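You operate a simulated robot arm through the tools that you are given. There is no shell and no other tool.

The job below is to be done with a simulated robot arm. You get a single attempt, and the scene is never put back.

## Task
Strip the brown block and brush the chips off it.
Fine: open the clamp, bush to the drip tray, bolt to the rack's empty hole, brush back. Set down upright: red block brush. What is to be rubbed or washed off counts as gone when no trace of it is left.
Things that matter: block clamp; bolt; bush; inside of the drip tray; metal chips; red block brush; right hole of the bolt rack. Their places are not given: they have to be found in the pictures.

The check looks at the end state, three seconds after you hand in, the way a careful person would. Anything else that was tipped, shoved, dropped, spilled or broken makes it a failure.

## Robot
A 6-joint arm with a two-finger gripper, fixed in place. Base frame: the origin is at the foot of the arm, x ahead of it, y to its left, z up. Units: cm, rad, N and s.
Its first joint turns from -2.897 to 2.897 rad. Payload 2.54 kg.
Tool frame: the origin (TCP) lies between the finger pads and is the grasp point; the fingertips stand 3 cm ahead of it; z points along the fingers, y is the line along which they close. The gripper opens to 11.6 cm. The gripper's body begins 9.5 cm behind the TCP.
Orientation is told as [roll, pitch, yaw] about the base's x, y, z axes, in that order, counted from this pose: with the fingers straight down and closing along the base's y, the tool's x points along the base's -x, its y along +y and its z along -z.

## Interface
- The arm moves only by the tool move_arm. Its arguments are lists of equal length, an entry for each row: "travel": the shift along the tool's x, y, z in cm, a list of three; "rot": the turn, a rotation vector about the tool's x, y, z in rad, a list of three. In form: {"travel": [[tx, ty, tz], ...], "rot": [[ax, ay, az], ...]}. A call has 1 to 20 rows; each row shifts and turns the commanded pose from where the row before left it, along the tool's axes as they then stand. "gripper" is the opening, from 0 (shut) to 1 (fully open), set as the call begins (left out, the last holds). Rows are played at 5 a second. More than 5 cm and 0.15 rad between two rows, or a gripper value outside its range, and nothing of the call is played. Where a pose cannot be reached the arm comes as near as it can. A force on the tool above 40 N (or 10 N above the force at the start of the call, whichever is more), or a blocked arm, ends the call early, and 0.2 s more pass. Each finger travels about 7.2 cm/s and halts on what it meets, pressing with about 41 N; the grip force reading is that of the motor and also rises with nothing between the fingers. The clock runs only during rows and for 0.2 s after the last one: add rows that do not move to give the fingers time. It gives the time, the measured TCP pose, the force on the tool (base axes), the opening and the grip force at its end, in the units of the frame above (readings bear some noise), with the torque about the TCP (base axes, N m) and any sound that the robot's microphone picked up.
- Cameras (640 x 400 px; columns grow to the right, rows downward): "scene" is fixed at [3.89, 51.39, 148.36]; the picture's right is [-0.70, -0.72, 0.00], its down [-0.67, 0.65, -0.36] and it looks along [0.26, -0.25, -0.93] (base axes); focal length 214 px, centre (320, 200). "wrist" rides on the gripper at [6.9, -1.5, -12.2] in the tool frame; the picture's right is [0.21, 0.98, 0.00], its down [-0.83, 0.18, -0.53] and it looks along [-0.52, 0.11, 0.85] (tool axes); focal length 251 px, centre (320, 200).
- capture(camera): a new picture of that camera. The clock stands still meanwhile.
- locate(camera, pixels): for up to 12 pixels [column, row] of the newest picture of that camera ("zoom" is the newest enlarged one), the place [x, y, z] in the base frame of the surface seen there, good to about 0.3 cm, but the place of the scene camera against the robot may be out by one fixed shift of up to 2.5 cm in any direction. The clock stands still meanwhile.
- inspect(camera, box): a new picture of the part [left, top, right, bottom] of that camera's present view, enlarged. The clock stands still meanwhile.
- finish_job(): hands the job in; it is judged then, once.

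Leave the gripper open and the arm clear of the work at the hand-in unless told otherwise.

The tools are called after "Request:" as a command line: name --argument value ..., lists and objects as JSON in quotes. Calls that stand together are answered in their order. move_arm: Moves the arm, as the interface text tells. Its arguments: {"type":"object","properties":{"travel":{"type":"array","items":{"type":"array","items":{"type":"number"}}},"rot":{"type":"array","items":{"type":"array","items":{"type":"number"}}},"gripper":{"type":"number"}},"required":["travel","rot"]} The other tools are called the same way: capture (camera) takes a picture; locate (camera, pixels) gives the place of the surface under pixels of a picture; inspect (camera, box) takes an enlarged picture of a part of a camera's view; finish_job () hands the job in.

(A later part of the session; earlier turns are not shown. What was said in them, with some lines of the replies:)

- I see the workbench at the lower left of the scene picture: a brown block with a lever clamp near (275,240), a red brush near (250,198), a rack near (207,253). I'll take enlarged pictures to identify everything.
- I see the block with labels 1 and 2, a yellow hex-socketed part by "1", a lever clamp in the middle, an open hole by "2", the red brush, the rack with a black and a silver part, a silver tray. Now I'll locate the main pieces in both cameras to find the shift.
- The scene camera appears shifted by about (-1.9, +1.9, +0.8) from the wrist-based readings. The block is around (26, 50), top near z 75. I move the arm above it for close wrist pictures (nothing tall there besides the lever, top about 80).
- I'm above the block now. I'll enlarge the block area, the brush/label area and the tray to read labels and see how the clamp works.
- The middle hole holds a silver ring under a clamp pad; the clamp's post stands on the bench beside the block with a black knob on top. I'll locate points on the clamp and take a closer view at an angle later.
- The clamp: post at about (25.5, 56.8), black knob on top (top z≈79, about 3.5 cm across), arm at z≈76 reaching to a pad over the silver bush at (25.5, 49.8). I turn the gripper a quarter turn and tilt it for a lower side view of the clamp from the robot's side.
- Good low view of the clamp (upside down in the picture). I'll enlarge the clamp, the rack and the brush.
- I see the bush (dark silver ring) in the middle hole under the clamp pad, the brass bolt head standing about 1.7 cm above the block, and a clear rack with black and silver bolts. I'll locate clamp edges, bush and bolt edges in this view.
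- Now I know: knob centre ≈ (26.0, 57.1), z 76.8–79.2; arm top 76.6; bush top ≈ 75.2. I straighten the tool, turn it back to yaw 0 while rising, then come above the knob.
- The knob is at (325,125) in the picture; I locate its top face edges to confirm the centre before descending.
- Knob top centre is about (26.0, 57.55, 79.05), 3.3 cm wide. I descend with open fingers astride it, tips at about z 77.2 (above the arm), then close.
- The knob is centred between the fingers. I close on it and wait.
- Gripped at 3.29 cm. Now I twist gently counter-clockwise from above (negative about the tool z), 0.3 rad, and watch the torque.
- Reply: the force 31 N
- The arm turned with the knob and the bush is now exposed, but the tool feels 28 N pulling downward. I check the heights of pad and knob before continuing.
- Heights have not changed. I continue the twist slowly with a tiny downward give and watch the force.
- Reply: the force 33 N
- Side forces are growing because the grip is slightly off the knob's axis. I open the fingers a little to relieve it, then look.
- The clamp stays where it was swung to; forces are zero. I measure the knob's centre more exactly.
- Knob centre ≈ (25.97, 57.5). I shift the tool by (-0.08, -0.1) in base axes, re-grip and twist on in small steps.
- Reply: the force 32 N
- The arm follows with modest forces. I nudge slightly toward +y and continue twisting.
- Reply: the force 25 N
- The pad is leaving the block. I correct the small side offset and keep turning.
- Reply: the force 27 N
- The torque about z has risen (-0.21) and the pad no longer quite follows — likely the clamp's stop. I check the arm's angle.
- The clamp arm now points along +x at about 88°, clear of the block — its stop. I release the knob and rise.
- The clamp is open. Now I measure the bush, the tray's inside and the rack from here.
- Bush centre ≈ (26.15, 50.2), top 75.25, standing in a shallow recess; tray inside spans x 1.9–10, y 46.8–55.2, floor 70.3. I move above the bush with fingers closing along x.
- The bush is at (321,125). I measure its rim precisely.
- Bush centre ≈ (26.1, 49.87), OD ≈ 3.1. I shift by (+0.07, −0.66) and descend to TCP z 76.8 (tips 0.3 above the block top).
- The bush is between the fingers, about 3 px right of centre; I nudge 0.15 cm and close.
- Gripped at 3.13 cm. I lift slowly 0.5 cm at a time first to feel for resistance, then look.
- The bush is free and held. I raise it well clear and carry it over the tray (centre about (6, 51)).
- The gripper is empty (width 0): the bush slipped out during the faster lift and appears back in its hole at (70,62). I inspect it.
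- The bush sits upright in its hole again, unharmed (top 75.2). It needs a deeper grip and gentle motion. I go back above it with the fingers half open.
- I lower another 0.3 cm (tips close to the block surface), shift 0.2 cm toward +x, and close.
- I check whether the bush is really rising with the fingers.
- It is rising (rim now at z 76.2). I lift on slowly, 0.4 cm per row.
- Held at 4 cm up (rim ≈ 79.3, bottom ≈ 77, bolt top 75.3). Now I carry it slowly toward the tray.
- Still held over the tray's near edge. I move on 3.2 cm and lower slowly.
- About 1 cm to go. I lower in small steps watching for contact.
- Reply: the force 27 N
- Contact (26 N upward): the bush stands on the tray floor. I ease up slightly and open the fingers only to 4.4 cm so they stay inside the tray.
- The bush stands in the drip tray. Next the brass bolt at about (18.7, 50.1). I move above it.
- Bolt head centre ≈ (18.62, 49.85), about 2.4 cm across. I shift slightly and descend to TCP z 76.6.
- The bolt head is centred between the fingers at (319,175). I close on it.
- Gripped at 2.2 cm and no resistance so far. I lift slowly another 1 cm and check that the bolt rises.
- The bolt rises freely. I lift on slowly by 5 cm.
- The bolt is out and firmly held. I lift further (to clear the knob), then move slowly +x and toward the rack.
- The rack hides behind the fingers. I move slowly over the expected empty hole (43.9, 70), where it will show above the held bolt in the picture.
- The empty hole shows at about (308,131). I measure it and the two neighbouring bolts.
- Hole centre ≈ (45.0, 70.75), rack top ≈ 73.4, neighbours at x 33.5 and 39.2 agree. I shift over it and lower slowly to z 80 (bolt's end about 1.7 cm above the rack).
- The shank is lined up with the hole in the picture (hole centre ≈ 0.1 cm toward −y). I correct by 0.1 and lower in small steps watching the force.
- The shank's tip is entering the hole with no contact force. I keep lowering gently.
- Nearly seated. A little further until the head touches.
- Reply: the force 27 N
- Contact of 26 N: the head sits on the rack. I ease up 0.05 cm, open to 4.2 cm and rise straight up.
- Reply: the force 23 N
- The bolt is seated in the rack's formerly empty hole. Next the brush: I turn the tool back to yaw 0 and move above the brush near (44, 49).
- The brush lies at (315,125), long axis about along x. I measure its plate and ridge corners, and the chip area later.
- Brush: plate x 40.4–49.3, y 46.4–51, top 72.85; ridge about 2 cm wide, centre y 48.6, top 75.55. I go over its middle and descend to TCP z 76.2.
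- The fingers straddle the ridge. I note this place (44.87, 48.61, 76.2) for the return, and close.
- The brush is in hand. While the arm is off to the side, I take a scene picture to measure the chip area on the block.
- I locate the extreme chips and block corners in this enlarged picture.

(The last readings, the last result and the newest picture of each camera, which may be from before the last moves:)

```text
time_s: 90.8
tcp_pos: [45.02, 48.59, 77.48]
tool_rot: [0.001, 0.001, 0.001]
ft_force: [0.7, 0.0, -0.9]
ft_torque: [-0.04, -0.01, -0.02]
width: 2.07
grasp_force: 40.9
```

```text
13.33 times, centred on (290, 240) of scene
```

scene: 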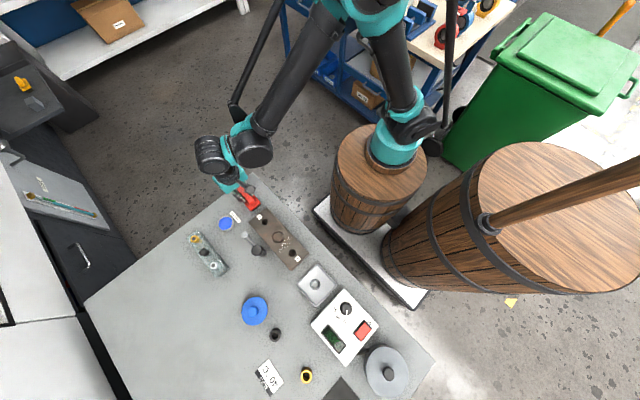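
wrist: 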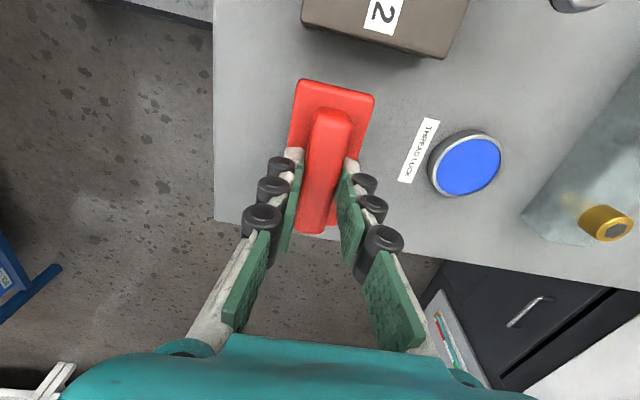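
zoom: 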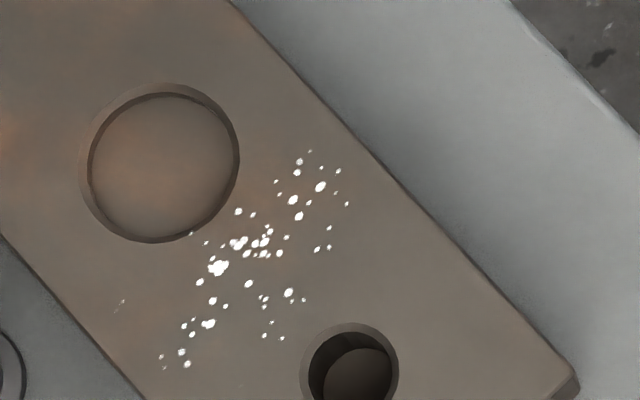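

From the wrist geometry the chips lie within x 20.2–24.0, y 46.7–53.2. I lift the brush and carry it slowly over the block to (21.5, 50).

Request:
move_arm --travel '[[0, 0, -0.3], [0, 0, -0.6], [0, 0, -0.8], [0, 0, -0.8], [0, 0, -0.8], [0, 0, -0.8], [0, 0, -0.8], [0, 0, -0.8], [0, 0, -0.5], [0.4, 0, -0.3], [0.8, 0, 0], [1.2, 0, 0], [1.4, 0.1, 0], [1.4, 0.1, 0], [1.4, 0.1, 0], [1.4, 0.1, 0], [1.4, 0.1, 0], [1.4, 0.1, 0], [1.4, 0.1, 0], [1.4, 0.1, 0]]' --rot '[[0, 0, 0], [0, 0, 0], [0, 0, 0], [0, 0, 0], [0, 0, 0], [0, 0, 0], [0, 0, 0], [0, 0, 0], [0, 0, 0], [0, 0, 0], [0, 0, 0], [0, 0, 0], [0, 0, 0], [0, 0, 0], [0, 0, 0], [0, 0, 0], [0, 0, 0], [0, 0, 0], [0, 0, 0], [0, 0, 0]]'

Request:
move_arm --travel '[[1.4, 0.1, 0], [1.4, 0.1, 0], [1.4, 0.1, 0], [1.4, 0.1, 0], [1.4, 0.1, 0], [1.2, 0.1, 0], [0.8, 0, 0], [0.5, 0, 0], [0.3, 0, 0], [0, 0, 0]]' --rot '[[0, 0, 0], [0, 0, 0], [0, 0, 0], [0, 0, 0], [0, 0, 0], [0, 0, 0], [0, 0, 0], [0, 0, 0], [0, 0, 0], [0, 0, 0]]'

Request:
capture --camera "wrist"

```text
time_s: 95.0
tcp_pos: [31.37, 49.33, 84.09]
tool_rot: [-0.001, 0.0, -0.001]
ft_force: [0.0, -0.1, -1.2]
ft_torque: [-0.01, 0.01, -0.05]
width: 2.09
grasp_force: 41.2
```

```text
time_s: 97.2
tcp_pos: [21.54, 49.95, 83.97]
tool_rot: [-0.001, 0.0, 0.0]
ft_force: [0.1, -0.2, -0.7]
ft_torque: [0.01, -0.01, 0.0]
width: 2.08
grasp_force: 40.3
```

```text
taken
```

wrist: 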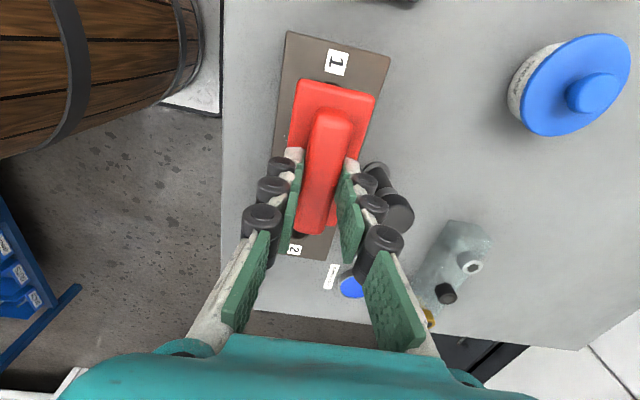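

The brush hovers over the chips. I shift to y≈53.2 (still clear of the knob) and lower to just above the block.

Request:
move_arm --travel '[[0, 0.4, 0], [0, 0.8, 0], [0, 0.8, 0], [0, 0.8, 0], [0, 0.4, 0.3], [0, 0, 0.6], [0, 0, 0.8], [0, 0, 0.8], [0, 0, 0.6], [0, 0, 0.4], [0, 0, 0.2], [0, 0, 0]]' --rot '[[0, 0, 0], [0, 0, 0], [0, 0, 0], [0, 0, 0], [0, 0, 0], [0, 0, 0], [0, 0, 0], [0, 0, 0], [0, 0, 0], [0, 0, 0], [0, 0, 0], [0, 0, 0]]'

Request:
capture --camera "wrist"

```text
time_s: 99.8
tcp_pos: [21.54, 53.16, 80.34]
tool_rot: [-0.001, -0.001, 0.0]
ft_force: [-0.7, 0.3, -1.9]
ft_torque: [0.01, 0.0, 0.0]
width: 2.11
grasp_force: 40.7
```

```text
taken
```

wrist: 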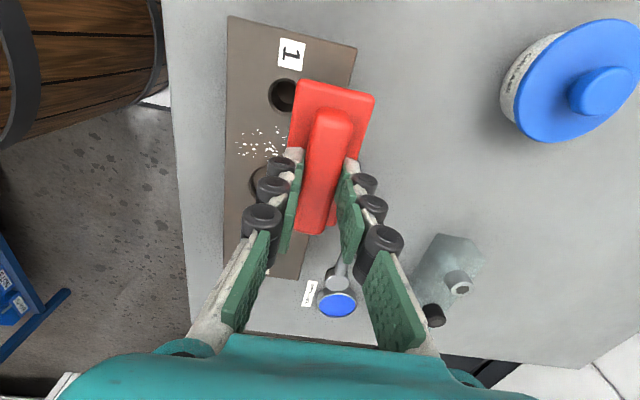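

Now down in 0.1 steps until light contact.

Request:
move_arm --travel '[[0, 0, 0.15], [0, 0, 0.1], [0, 0, 0.1], [0, 0, 0]]' --rot '[[0, 0, 0], [0, 0, 0], [0, 0, 0], [0, 0, 0]]'

Request:
move_arm --travel '[[0, 0, 0.08], [0, 0, 0.05], [0, 0, 0]]' --rot '[[0, 0, 0], [0, 0, 0], [0, 0, 0]]'

```text
time_s: 100.8
tcp_pos: [21.63, 53.23, 80.03]
tool_rot: [0.0, 0.002, 0.001]
ft_force: [-0.1, -1.0, -0.9]
ft_torque: [-0.01, 0.0, 0.02]
width: 2.1
grasp_force: 41.4
```

```text
time_s: 101.6
tcp_pos: [21.64, 53.27, 79.79]
tool_rot: [0.0, -0.001, -0.001]
ft_force: [-0.9, -0.5, 6.0]
ft_torque: [-0.04, 0.04, -0.05]
width: 2.08
grasp_force: 41.3
```

Light contact: about 6 N. I sweep slowly toward −y across the chips.

Request:
move_arm --travel '[[0, -0.2, 0.01], [0, -0.4, 0], [0, -0.5, 0], [0, -0.5, 0], [0, -0.5, 0], [0, -0.5, 0], [0, -0.5, 0], [0, -0.5, 0], [0, -0.5, 0], [0, -0.5, 0], [0, -0.5, 0], [0, -0.5, 0], [0, -0.4, 0], [0, -0.3, 0], [0, 0, 0]]' --rot '[[0, 0, 0], [0, 0, 0], [0, 0, 0], [0, 0, 0], [0, 0, 0], [0, 0, 0], [0, 0, 0], [0, 0, 0], [0, 0, 0], [0, 0, 0], [0, 0, 0], [0, 0, 0], [0, 0, 0], [0, 0, 0], [0, 0, 0]]'

Request:
capture --camera "wrist"

```text
time_s: 104.8
tcp_pos: [21.56, 46.92, 79.85]
tool_rot: [0.002, -0.001, 0.002]
ft_force: [0.9, 5.8, 12.4]
ft_torque: [0.16, 0.07, -0.01]
width: 2.07
grasp_force: 41.1
```

```text
taken
```

wrist: 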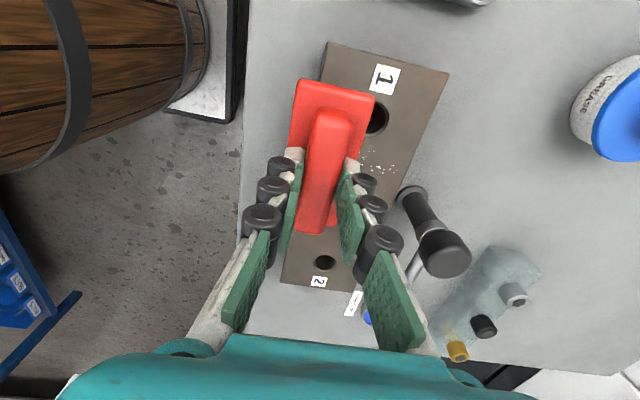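

Force rose to 12 N; some chips still show at (378,167). I look closer.

Request:
inspect --camera "wrist" --box '[330, 120, 430, 200]'

```text
5.00 times, centred on (380, 160) of wrist
```

zoom: 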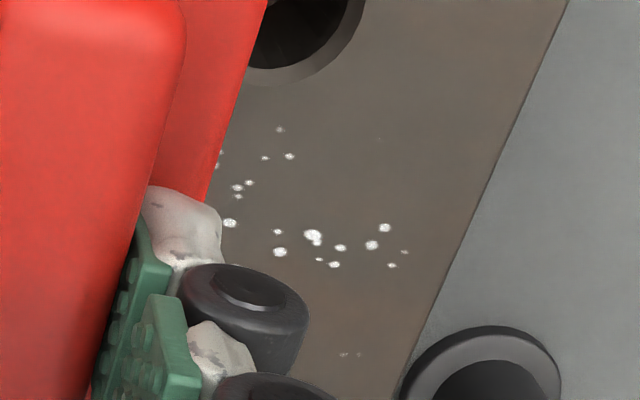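

Some are gone, some remain; repeated passes are needed. I sweep back and forth at the same height.

Request:
move_arm --travel '[[0, 0.3, 0], [0, 0.5, 0], [0, 0.5, 0], [0, 0.5, 0], [0, 0.5, 0], [0, 0.5, 0], [0, 0.5, 0], [0, 0.5, 0], [0, 0.5, 0], [0, 0.5, 0], [0, 0.5, 0], [0, 0.5, 0], [0, 0.5, 0], [0, 0.2, 0], [0, 0, 0]]' --rot '[[0, 0, 0], [0, 0, 0], [0, 0, 0], [0, 0, 0], [0, 0, 0], [0, 0, 0], [0, 0, 0], [0, 0, 0], [0, 0, 0], [0, 0, 0], [0, 0, 0], [0, 0, 0], [0, 0, 0], [0, 0, 0], [0, 0, 0]]'

Request:
inspect --camera "wrist" --box '[200, 60, 360, 200]'

Request:
move_arm --travel '[[0, -0.2, 0], [0, -0.4, 0], [0, -0.5, 0], [0, -0.5, 0], [0, -0.5, 0], [0, -0.5, 0], [0, -0.5, 0], [0, -0.5, 0], [0, -0.5, 0], [0, -0.5, 0], [0, -0.5, 0], [0, -0.5, 0], [0, -0.4, 0], [0, -0.3, 0], [0, 0, 0]]' --rot '[[0, 0, 0], [0, 0, 0], [0, 0, 0], [0, 0, 0], [0, 0, 0], [0, 0, 0], [0, 0, 0], [0, 0, 0], [0, 0, 0], [0, 0, 0], [0, 0, 0], [0, 0, 0], [0, 0, 0], [0, 0, 0], [0, 0, 0]]'

Request:
inspect --camera "wrist" --box '[330, 120, 430, 200]'

```text
time_s: 108.0
tcp_pos: [21.55, 53.42, 79.73]
tool_rot: [0.001, 0.0, 0.001]
ft_force: [0.3, 0.4, -1.5]
ft_torque: [-0.01, 0.01, -0.02]
width: 2.1
grasp_force: 40.9
```

```text
2.86 times, centred on (280, 130) of wrist
```

zoom: 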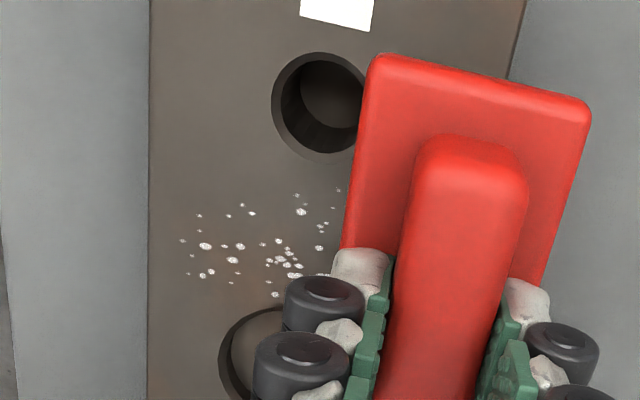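

```text
time_s: 111.2
tcp_pos: [21.57, 46.95, 79.84]
tool_rot: [0.001, -0.001, 0.0]
ft_force: [-0.2, -0.5, -0.5]
ft_torque: [0.0, -0.02, 0.03]
width: 2.08
grasp_force: 40.7
```

```text
5.00 times, centred on (380, 160) of wrist
```

zoom: 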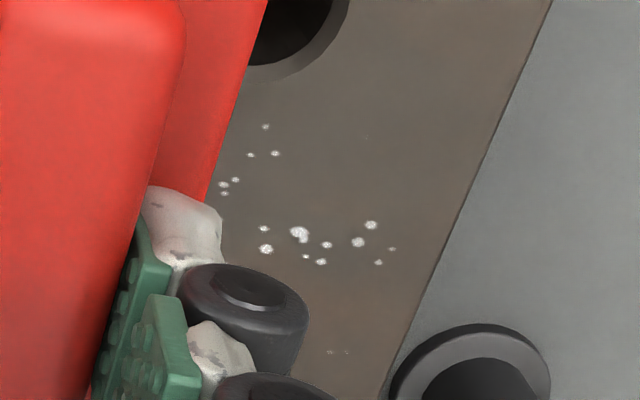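

The contact was lost (force ~0) but the chips are fading. I press down a little more until about 8–10 N, then sweep again.

Request:
move_arm --travel '[[0, 0, 0.05], [0, 0, 0.03], [0, 0, 0]]' --rot '[[0, 0, 0], [0, 0, 0], [0, 0, 0]]'

```text
time_s: 112.0
tcp_pos: [21.5, 47.09, 79.8]
tool_rot: [0.001, -0.001, -0.001]
ft_force: [0.1, 1.0, 19.4]
ft_torque: [-0.04, 0.05, 0.01]
width: 2.1
grasp_force: 40.8
```

19 N of contact. I sweep to +y and back.

Request:
move_arm --travel '[[0, 0.3, 0], [0, 0.5, 0], [0, 0.5, 0], [0, 0.5, 0], [0, 0.5, 0], [0, 0.5, 0], [0, 0.5, 0], [0, 0.5, 0], [0, 0.5, 0], [0, 0.5, 0], [0, 0.5, 0], [0, 0.5, 0], [0, 0.5, 0], [0, 0.2, 0], [0, 0, 0]]' --rot '[[0, 0, 0], [0, 0, 0], [0, 0, 0], [0, 0, 0], [0, 0, 0], [0, 0, 0], [0, 0, 0], [0, 0, 0], [0, 0, 0], [0, 0, 0], [0, 0, 0], [0, 0, 0], [0, 0, 0], [0, 0, 0], [0, 0, 0]]'

Request:
inspect --camera "wrist" --box '[200, 60, 360, 200]'

```text
time_s: 115.2
tcp_pos: [21.59, 53.46, 79.73]
tool_rot: [-0.001, 0.001, 0.0]
ft_force: [2.3, -4.3, 13.3]
ft_torque: [-0.16, -0.06, -0.03]
width: 2.11
grasp_force: 40.9
```

```text
2.86 times, centred on (280, 130) of wrist
```

zoom: 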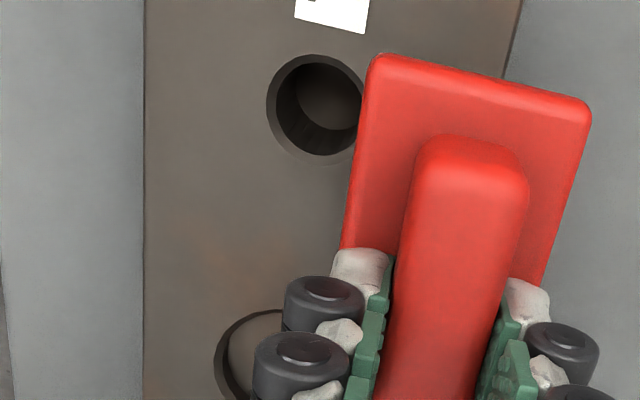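

The chips on this side are gone. I sweep back toward −y to check the other side.

Request:
move_arm --travel '[[0, -0.2, 0.01], [0, -0.4, 0], [0, -0.5, 0], [0, -0.5, 0], [0, -0.5, 0], [0, -0.5, 0], [0, -0.5, 0], [0, -0.5, 0], [0, -0.5, 0], [0, -0.5, 0], [0, -0.5, 0], [0, -0.5, 0], [0, -0.4, 0], [0, -0.3, 0], [0, 0, 0]]' --rot '[[0, 0, 0], [0, 0, 0], [0, 0, 0], [0, 0, 0], [0, 0, 0], [0, 0, 0], [0, 0, 0], [0, 0, 0], [0, 0, 0], [0, 0, 0], [0, 0, 0], [0, 0, 0], [0, 0, 0], [0, 0, 0], [0, 0, 0]]'

Request:
inspect --camera "wrist" --box '[330, 120, 430, 200]'

Request:
capture --camera "wrist"

```text
time_s: 118.4
tcp_pos: [21.59, 47.29, 79.67]
tool_rot: [0.002, 0.0, -0.002]
ft_force: [1.1, 3.9, 11.5]
ft_torque: [0.07, -0.02, -0.01]
width: 2.11
grasp_force: 41.0
```

```text
5.00 times, centred on (380, 160) of wrist
```

zoom: 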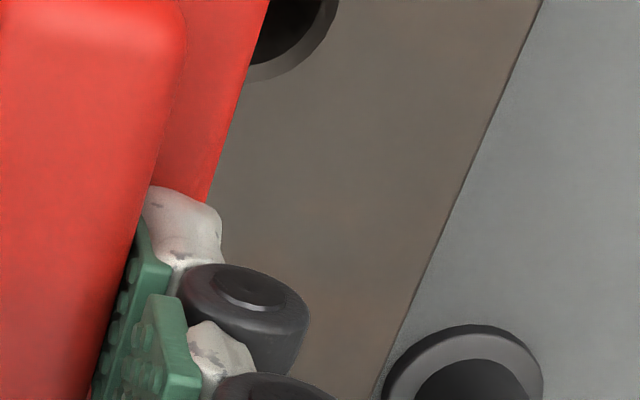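

```text
taken
```

wrist: 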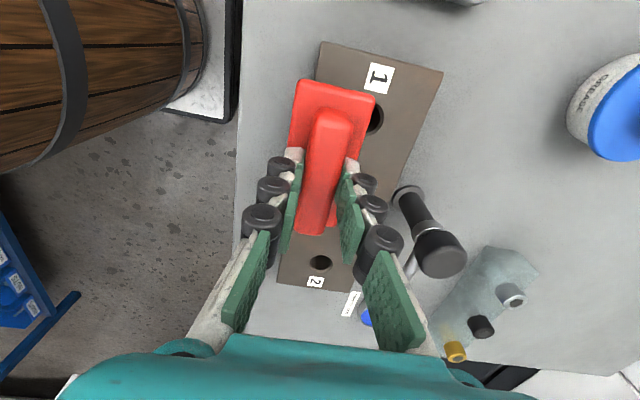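

No chips are visible now. For certainty I make one more full round trip with the same pressure.

Request:
move_arm --travel '[[0, 0.3, 0], [0, 0.5, 0], [0, 0.5, 0], [0, 0.5, 0], [0, 0.5, 0], [0, 0.5, 0], [0, 0.5, 0], [0, 0.5, 0], [0, 0.5, 0], [0, 0.5, 0], [0, 0.5, 0], [0, 0.5, 0], [0, 0.5, 0], [0, 0.2, 0], [0, 0, 0]]' --rot '[[0, 0, 0], [0, 0, 0], [0, 0, 0], [0, 0, 0], [0, 0, 0], [0, 0, 0], [0, 0, 0], [0, 0, 0], [0, 0, 0], [0, 0, 0], [0, 0, 0], [0, 0, 0], [0, 0, 0], [0, 0, 0], [0, 0, 0]]'

Request:
move_arm --travel '[[0.1, -0.2, 0.01], [0.1, -0.4, 0], [0.1, -0.5, 0], [0, -0.5, 0], [0, -0.5, 0], [0, -0.5, 0], [0, -0.5, 0], [0, -0.5, 0], [0, -0.5, 0], [0, -0.5, 0], [0, -0.5, 0], [0, -0.5, 0], [0, -0.4, 0], [0, -0.3, 0], [0, 0, 0]]' --rot '[[0, 0, 0], [0, 0, 0], [0, 0, 0], [0, 0, 0], [0, 0, 0], [0, 0, 0], [0, 0, 0], [0, 0, 0], [0, 0, 0], [0, 0, 0], [0, 0, 0], [0, 0, 0], [0, 0, 0], [0, 0, 0], [0, 0, 0]]'

```text
time_s: 121.6
tcp_pos: [21.58, 53.79, 79.76]
tool_rot: [-0.001, 0.0, 0.0]
ft_force: [0.4, -1.9, -0.8]
ft_torque: [-0.02, -0.02, -0.1]
width: 2.11
grasp_force: 41.4
```

```text
time_s: 124.8
tcp_pos: [21.19, 47.42, 79.82]
tool_rot: [0.0, 0.001, -0.001]
ft_force: [-0.1, -0.6, -1.0]
ft_torque: [-0.04, 0.01, -0.04]
width: 2.08
grasp_force: 41.1
```

I lift the brush off the block and carry it back above its place, then check the block in the scene view before setting it down.

Request:
move_arm --travel '[[0, 0, -0.2], [0, 0, -0.4], [0, 0, -0.7], [0, 0, -0.8], [0, 0, -0.8], [0, 0, -0.7], [0, 0, -0.4], [-0.4, 0, -0.2], [-0.8, 0, 0], [-1.2, 0.1, 0], [-1.4, 0.1, 0], [-1.4, 0.1, 0], [-1.4, 0.1, 0], [-1.4, 0.1, 0], [-1.4, 0.1, 0], [-1.4, 0.1, 0], [-1.4, 0.1, 0], [-1.4, 0.1, 0], [-1.4, 0.1, 0], [-1.4, 0.1, 0]]' --rot '[[0, 0, 0], [0, 0, 0], [0, 0, 0], [0, 0, 0], [0, 0, 0], [0, 0, 0], [0, 0, 0], [0, 0, 0], [0, 0, 0], [0, 0, 0], [0, 0, 0], [0, 0, 0], [0, 0, 0], [0, 0, 0], [0, 0, 0], [0, 0, 0], [0, 0, 0], [0, 0, 0], [0, 0, 0], [0, 0, 0]]'

Request:
move_arm --travel '[[-1.4, 0, 0], [-1.4, 0, 0], [-1.4, 0, 0], [-1.2, 0, 0], [-0.8, 0, 0], [-0.5, 0, 0], [-0.4, 0, 0], [0, 0, 0]]' --rot '[[0, 0, 0], [0, 0, 0], [0, 0, 0], [0, 0, 0], [0, 0, 0], [0, 0, 0], [0, 0, 0], [0, 0, 0]]'

Request:
capture --camera "scene"

Request:
inspect --camera "scene" --box '[245, 205, 325, 275]'

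Request:
inspect --camera "scene" --box '[270, 225, 310, 255]'

Request:
capture --camera "wrist"

```text
time_s: 129.0
tcp_pos: [37.75, 48.47, 83.92]
tool_rot: [0.001, -0.001, 0.0]
ft_force: [-0.1, 0.3, -1.9]
ft_torque: [0.01, 0.01, -0.02]
width: 2.1
grasp_force: 40.9
```

```text
time_s: 130.8
tcp_pos: [44.76, 48.5, 83.95]
tool_rot: [0.001, -0.001, -0.001]
ft_force: [0.6, 0.5, -0.7]
ft_torque: [0.0, 0.02, -0.01]
width: 2.07
grasp_force: 41.1
```

```text
taken
```

scene: 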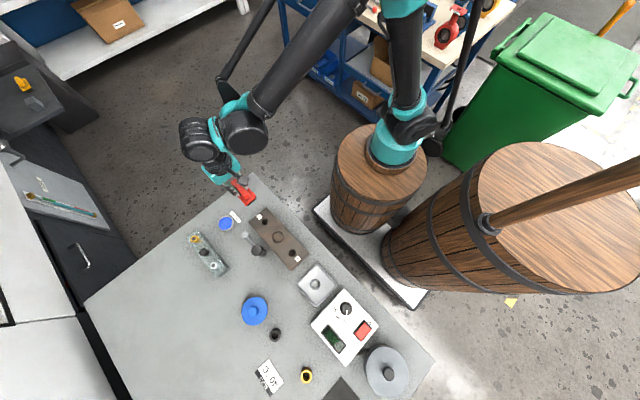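

```text
5.71 times, centred on (285, 240) of scene
```

zoom: 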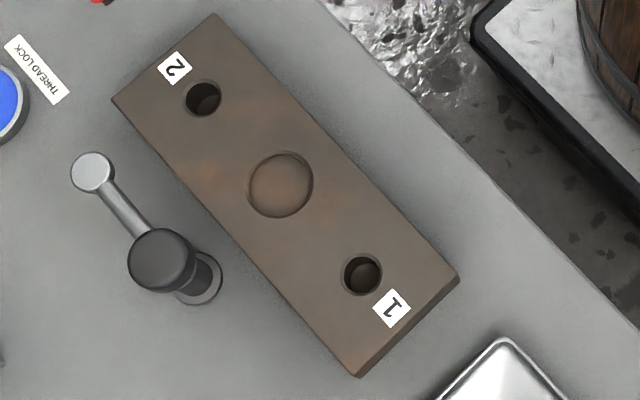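

```text
13.33 times, centred on (290, 240) of scene
```

zoom: 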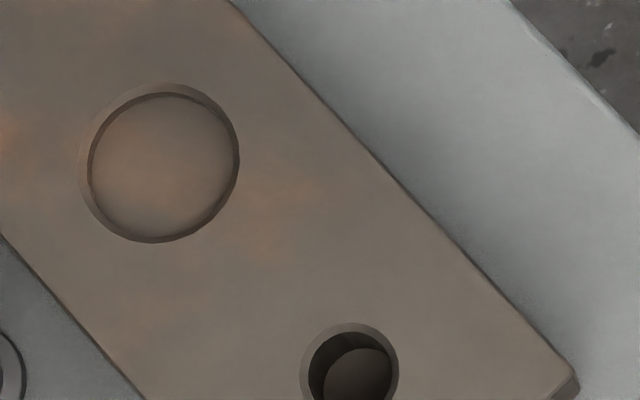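

```text
taken
```

wrist: 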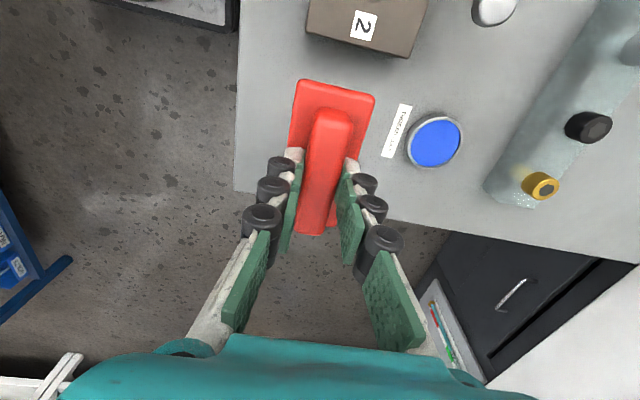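

The block is clean and unmoved; clamp open. I lower the brush onto its old place, slowly near the bench.

Request:
move_arm --travel '[[-0.1, 0.1, 0.4], [0, 0, 0.7], [0, 0, 0.8], [0, 0, 0.8], [0, 0, 0.8], [0, 0, 0.8], [0, 0, 0.8], [0, 0, 0.7], [0, 0, 0.6], [0, 0, 0.4], [0, 0, 0.3], [0, 0, 0]]' --rot '[[0, 0, 0], [0, 0, 0], [0, 0, 0], [0, 0, 0], [0, 0, 0], [0, 0, 0], [0, 0, 0], [0, 0, 0], [0, 0, 0], [0, 0, 0], [0, 0, 0], [0, 0, 0]]'

Request:
move_arm --travel '[[0, 0, 0.15], [0, 0, 0.15], [0, 0, 0.1], [0, 0, 0]]' --rot '[[0, 0, 0], [0, 0, 0], [0, 0, 0], [0, 0, 0]]'

```text
time_s: 133.4
tcp_pos: [44.88, 48.71, 76.83]
tool_rot: [0.001, 0.0, 0.0]
ft_force: [0.5, -0.1, -0.5]
ft_torque: [0.0, 0.01, -0.01]
width: 2.11
grasp_force: 40.4
```

```text
time_s: 134.4
tcp_pos: [44.82, 48.61, 76.45]
tool_rot: [0.0, 0.001, 0.001]
ft_force: [-0.3, 0.0, -0.2]
ft_torque: [0.0, -0.02, -0.02]
width: 2.08
grasp_force: 41.0
```

No contact yet; small steps further.

Request:
move_arm --travel '[[0, 0, 0.08], [0, 0, 0.08], [0, 0, 0]]' --rot '[[0, 0, 0], [0, 0, 0], [0, 0, 0]]'

Request:
move_arm --travel '[[0, 0, 0.06], [0, 0, 0]]' --rot '[[0, 0, 0], [0, 0, 0]]'

```text
time_s: 135.2
tcp_pos: [44.83, 48.65, 76.38]
tool_rot: [-0.001, 0.0, 0.001]
ft_force: [-0.2, -0.6, -2.0]
ft_torque: [-0.01, 0.01, -0.02]
width: 2.07
grasp_force: 40.9
```

```text
time_s: 135.8
tcp_pos: [44.9, 48.66, 76.11]
tool_rot: [0.0, -0.002, 0.002]
ft_force: [0.0, 0.8, -1.3]
ft_torque: [-0.01, -0.02, 0.04]
width: 2.11
grasp_force: 41.0
```

Request:
move_arm --travel '[[0, 0, 0.06], [0, 0, 0]]' --rot '[[0, 0, 0], [0, 0, 0]]'

```text
time_s: 136.4
tcp_pos: [44.76, 48.64, 76.19]
tool_rot: [0.0, 0.001, 0.0]
ft_force: [-0.5, 0.6, -1.8]
ft_torque: [-0.02, 0.02, -0.02]
width: 2.08
grasp_force: 41.1
```

Still no contact; I keep lowering by 0.06.

Request:
move_arm --travel '[[0, 0, 0.06], [0, 0, 0]]' --rot '[[0, 0, 0], [0, 0, 0]]'

Request:
move_arm --travel '[[0, 0, 0.06], [0, 0, 0]]' --rot '[[0, 0, 0], [0, 0, 0]]'

```text
time_s: 137.0
tcp_pos: [44.75, 48.56, 76.15]
tool_rot: [-0.002, 0.0, 0.0]
ft_force: [1.1, -0.4, 0.2]
ft_torque: [-0.01, -0.01, 0.04]
width: 2.11
grasp_force: 41.0
```

```text
time_s: 137.6
tcp_pos: [44.78, 48.62, 76.09]
tool_rot: [0.002, -0.002, 0.0]
ft_force: [-3.5, 0.9, 13.9]
ft_torque: [-0.01, 0.11, -0.02]
width: 2.08
grasp_force: 40.9
```

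Contact (14 N): the brush stands on the bench. I ease up a touch, open the fingers to 4 cm and rise straight up.

Request:
move_arm --travel '[[0, 0, -0.04], [0, 0, 0]]' --rot '[[0, 0, 0], [0, 0, 0]]'

Request:
move_arm --travel '[[0, 0, 0], [0, 0, 0], [0, 0, 0]]' --rot '[[0, 0, 0], [0, 0, 0], [0, 0, 0]]' --gripper 0.35

Request:
move_arm --travel '[[0, 0, -0.5], [0, 0, -1], [0, 0, -2], [0, 0, -3], [0, 0, -4], [0, 0, -4], [0, 0, 0]]' --rot '[[0, 0, 0], [0, 0, 0], [0, 0, 0], [0, 0, 0], [0, 0, 0], [0, 0, 0], [0, 0, 0]]'

Request:
capture --camera "wrist"

```text
time_s: 138.2
tcp_pos: [44.83, 48.73, 76.12]
tool_rot: [0.001, 0.0, -0.001]
ft_force: [-0.1, 2.7, 21.1]
ft_torque: [0.05, 0.19, 0.01]
width: 2.08
grasp_force: 41.0
```

```text
time_s: 139.0
tcp_pos: [44.78, 48.63, 76.12]
tool_rot: [-0.001, 0.001, 0.0]
ft_force: [0.1, -0.6, -0.6]
ft_torque: [0.01, 0.01, 0.01]
width: 4.06
grasp_force: 0.1
```

```text
time_s: 140.6
tcp_pos: [44.91, 48.71, 90.7]
tool_rot: [0.0, 0.0, 0.0]
ft_force: [-0.8, 0.6, 0.5]
ft_torque: [-0.01, 0.02, 0.0]
width: 4.05
grasp_force: 0.0
```

```text
taken
```

wrist: 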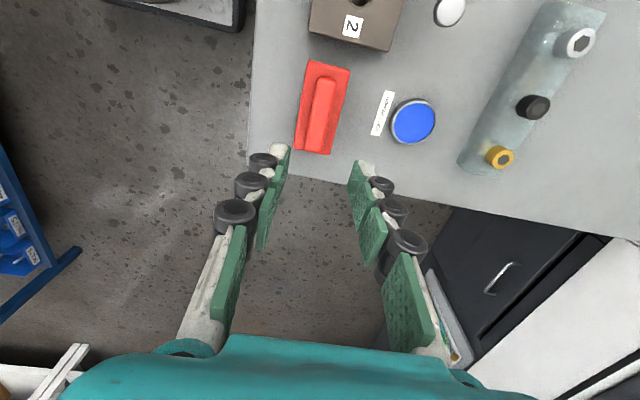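

The brush is back in place, upright. I retreat up and toward the starting pose with the gripper open, and take final pictures.

Request:
move_arm --travel '[[0, 0, -3], [0, 0, -4], [0.5, -1, -4], [1.5, -2.5, -3], [1.8, -3, -2], [2, -3, -1], [2, -3, -1], [2, -3, -1], [2, -3, -1], [1, -2, 0], [0, 0, 0]]' --rot '[[0, 0, 0], [0, 0, 0], [0, 0, 0], [0, 0, 0], [0, 0, 0], [0, 0, 0], [0, 0, 0], [0, 0, 0], [0, 0, 0], [0, 0, 0], [0, 0, 0]]' --gripper 1

Request:
capture --camera "scene"

Request:
capture --camera "wrist"

Request:
inspect --camera "scene" --box '[170, 170, 330, 290]'

Request:
inspect --camera "scene" --box '[220, 260, 440, 400]'

Request:
inspect --camera "scene" --box '[265, 220, 315, 270]'

Request:
inspect --camera "wrist" --box '[340, 0, 640, 220]'

```text
time_s: 143.0
tcp_pos: [32.19, 28.17, 110.67]
tool_rot: [0.0, -0.002, 0.0]
ft_force: [-0.3, -0.6, 0.3]
ft_torque: [-0.02, 0.03, 0.0]
width: 11.62
grasp_force: 0.0
```

```text
taken
```

scene: 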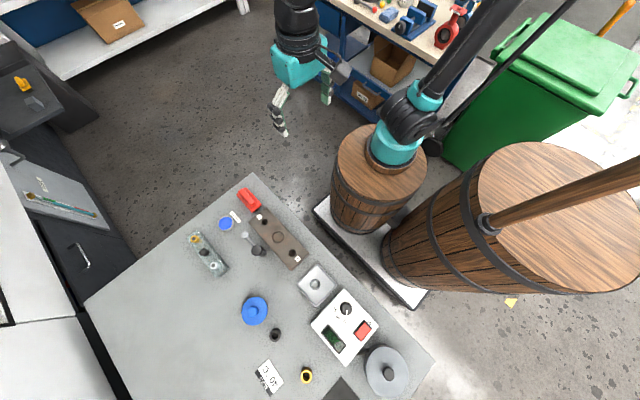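

```text
taken
```

wrist: 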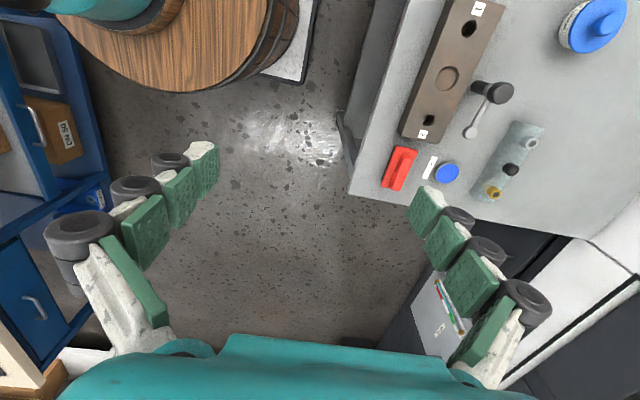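

```text
3.33 times, centred on (250, 230) of scene
```

zoom: 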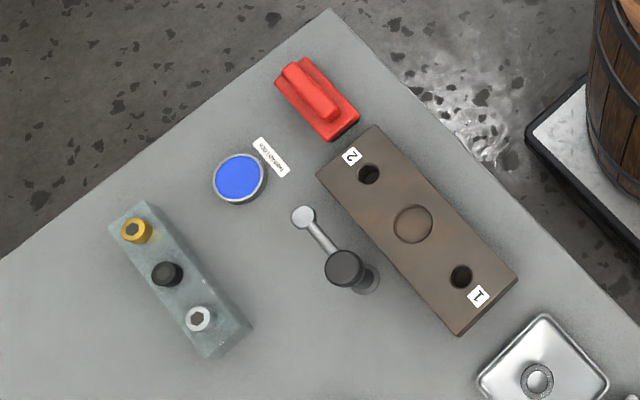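

```text
2.86 times, centred on (330, 330) of scene
```

zoom: 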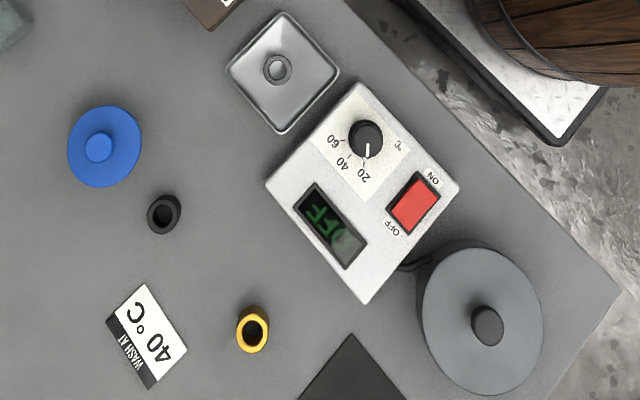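

```text
8.00 times, centred on (290, 245) of scene
```

zoom: 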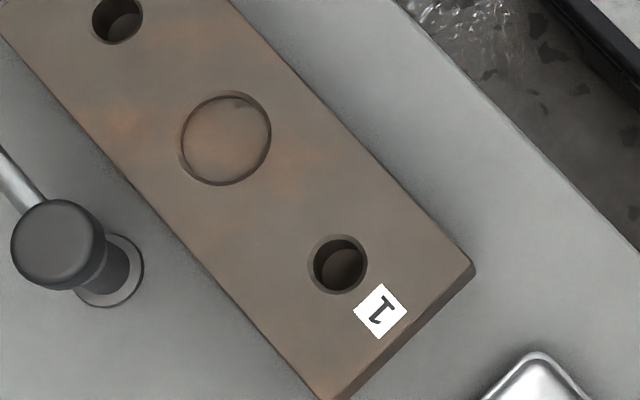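

```text
1.82 times, centred on (490, 110) of wrist
```

zoom: 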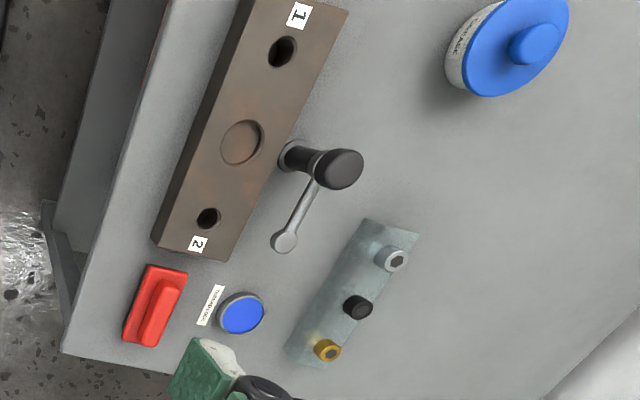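

All checks agree. The clamp is swung open, and the bush stands in the drip tray. The bolt is in the rack's formerly empty hole, and no chips are visible on the block. The brush is upright in its original place and nothing else has moved. The gripper is open and the arm is clear, so I hand in.

Request:
finish_job

```text
The job is handed in.
```

I stripped and brushed the brown block and handed the job in. The final pictures show:

- **Clamp:** it is swung open about 88°, to its stop, and clear of the block.
- **Bush:** it stands upright in the drip tray. It slipped out of the gripper on the first lift and dropped back upright into its recess. I then carried it over slowly.
- **Bolt:** the brass bolt sits fully down in the rack hole that was empty.
- **Chips:** none are visible on the block in the close-up pictures, after several passes with the brush.
- **Brush:** the red block brush is upright, back where it started.

I saw nothing else tipped or moved. The gripper is open and the arm is clear of the work.
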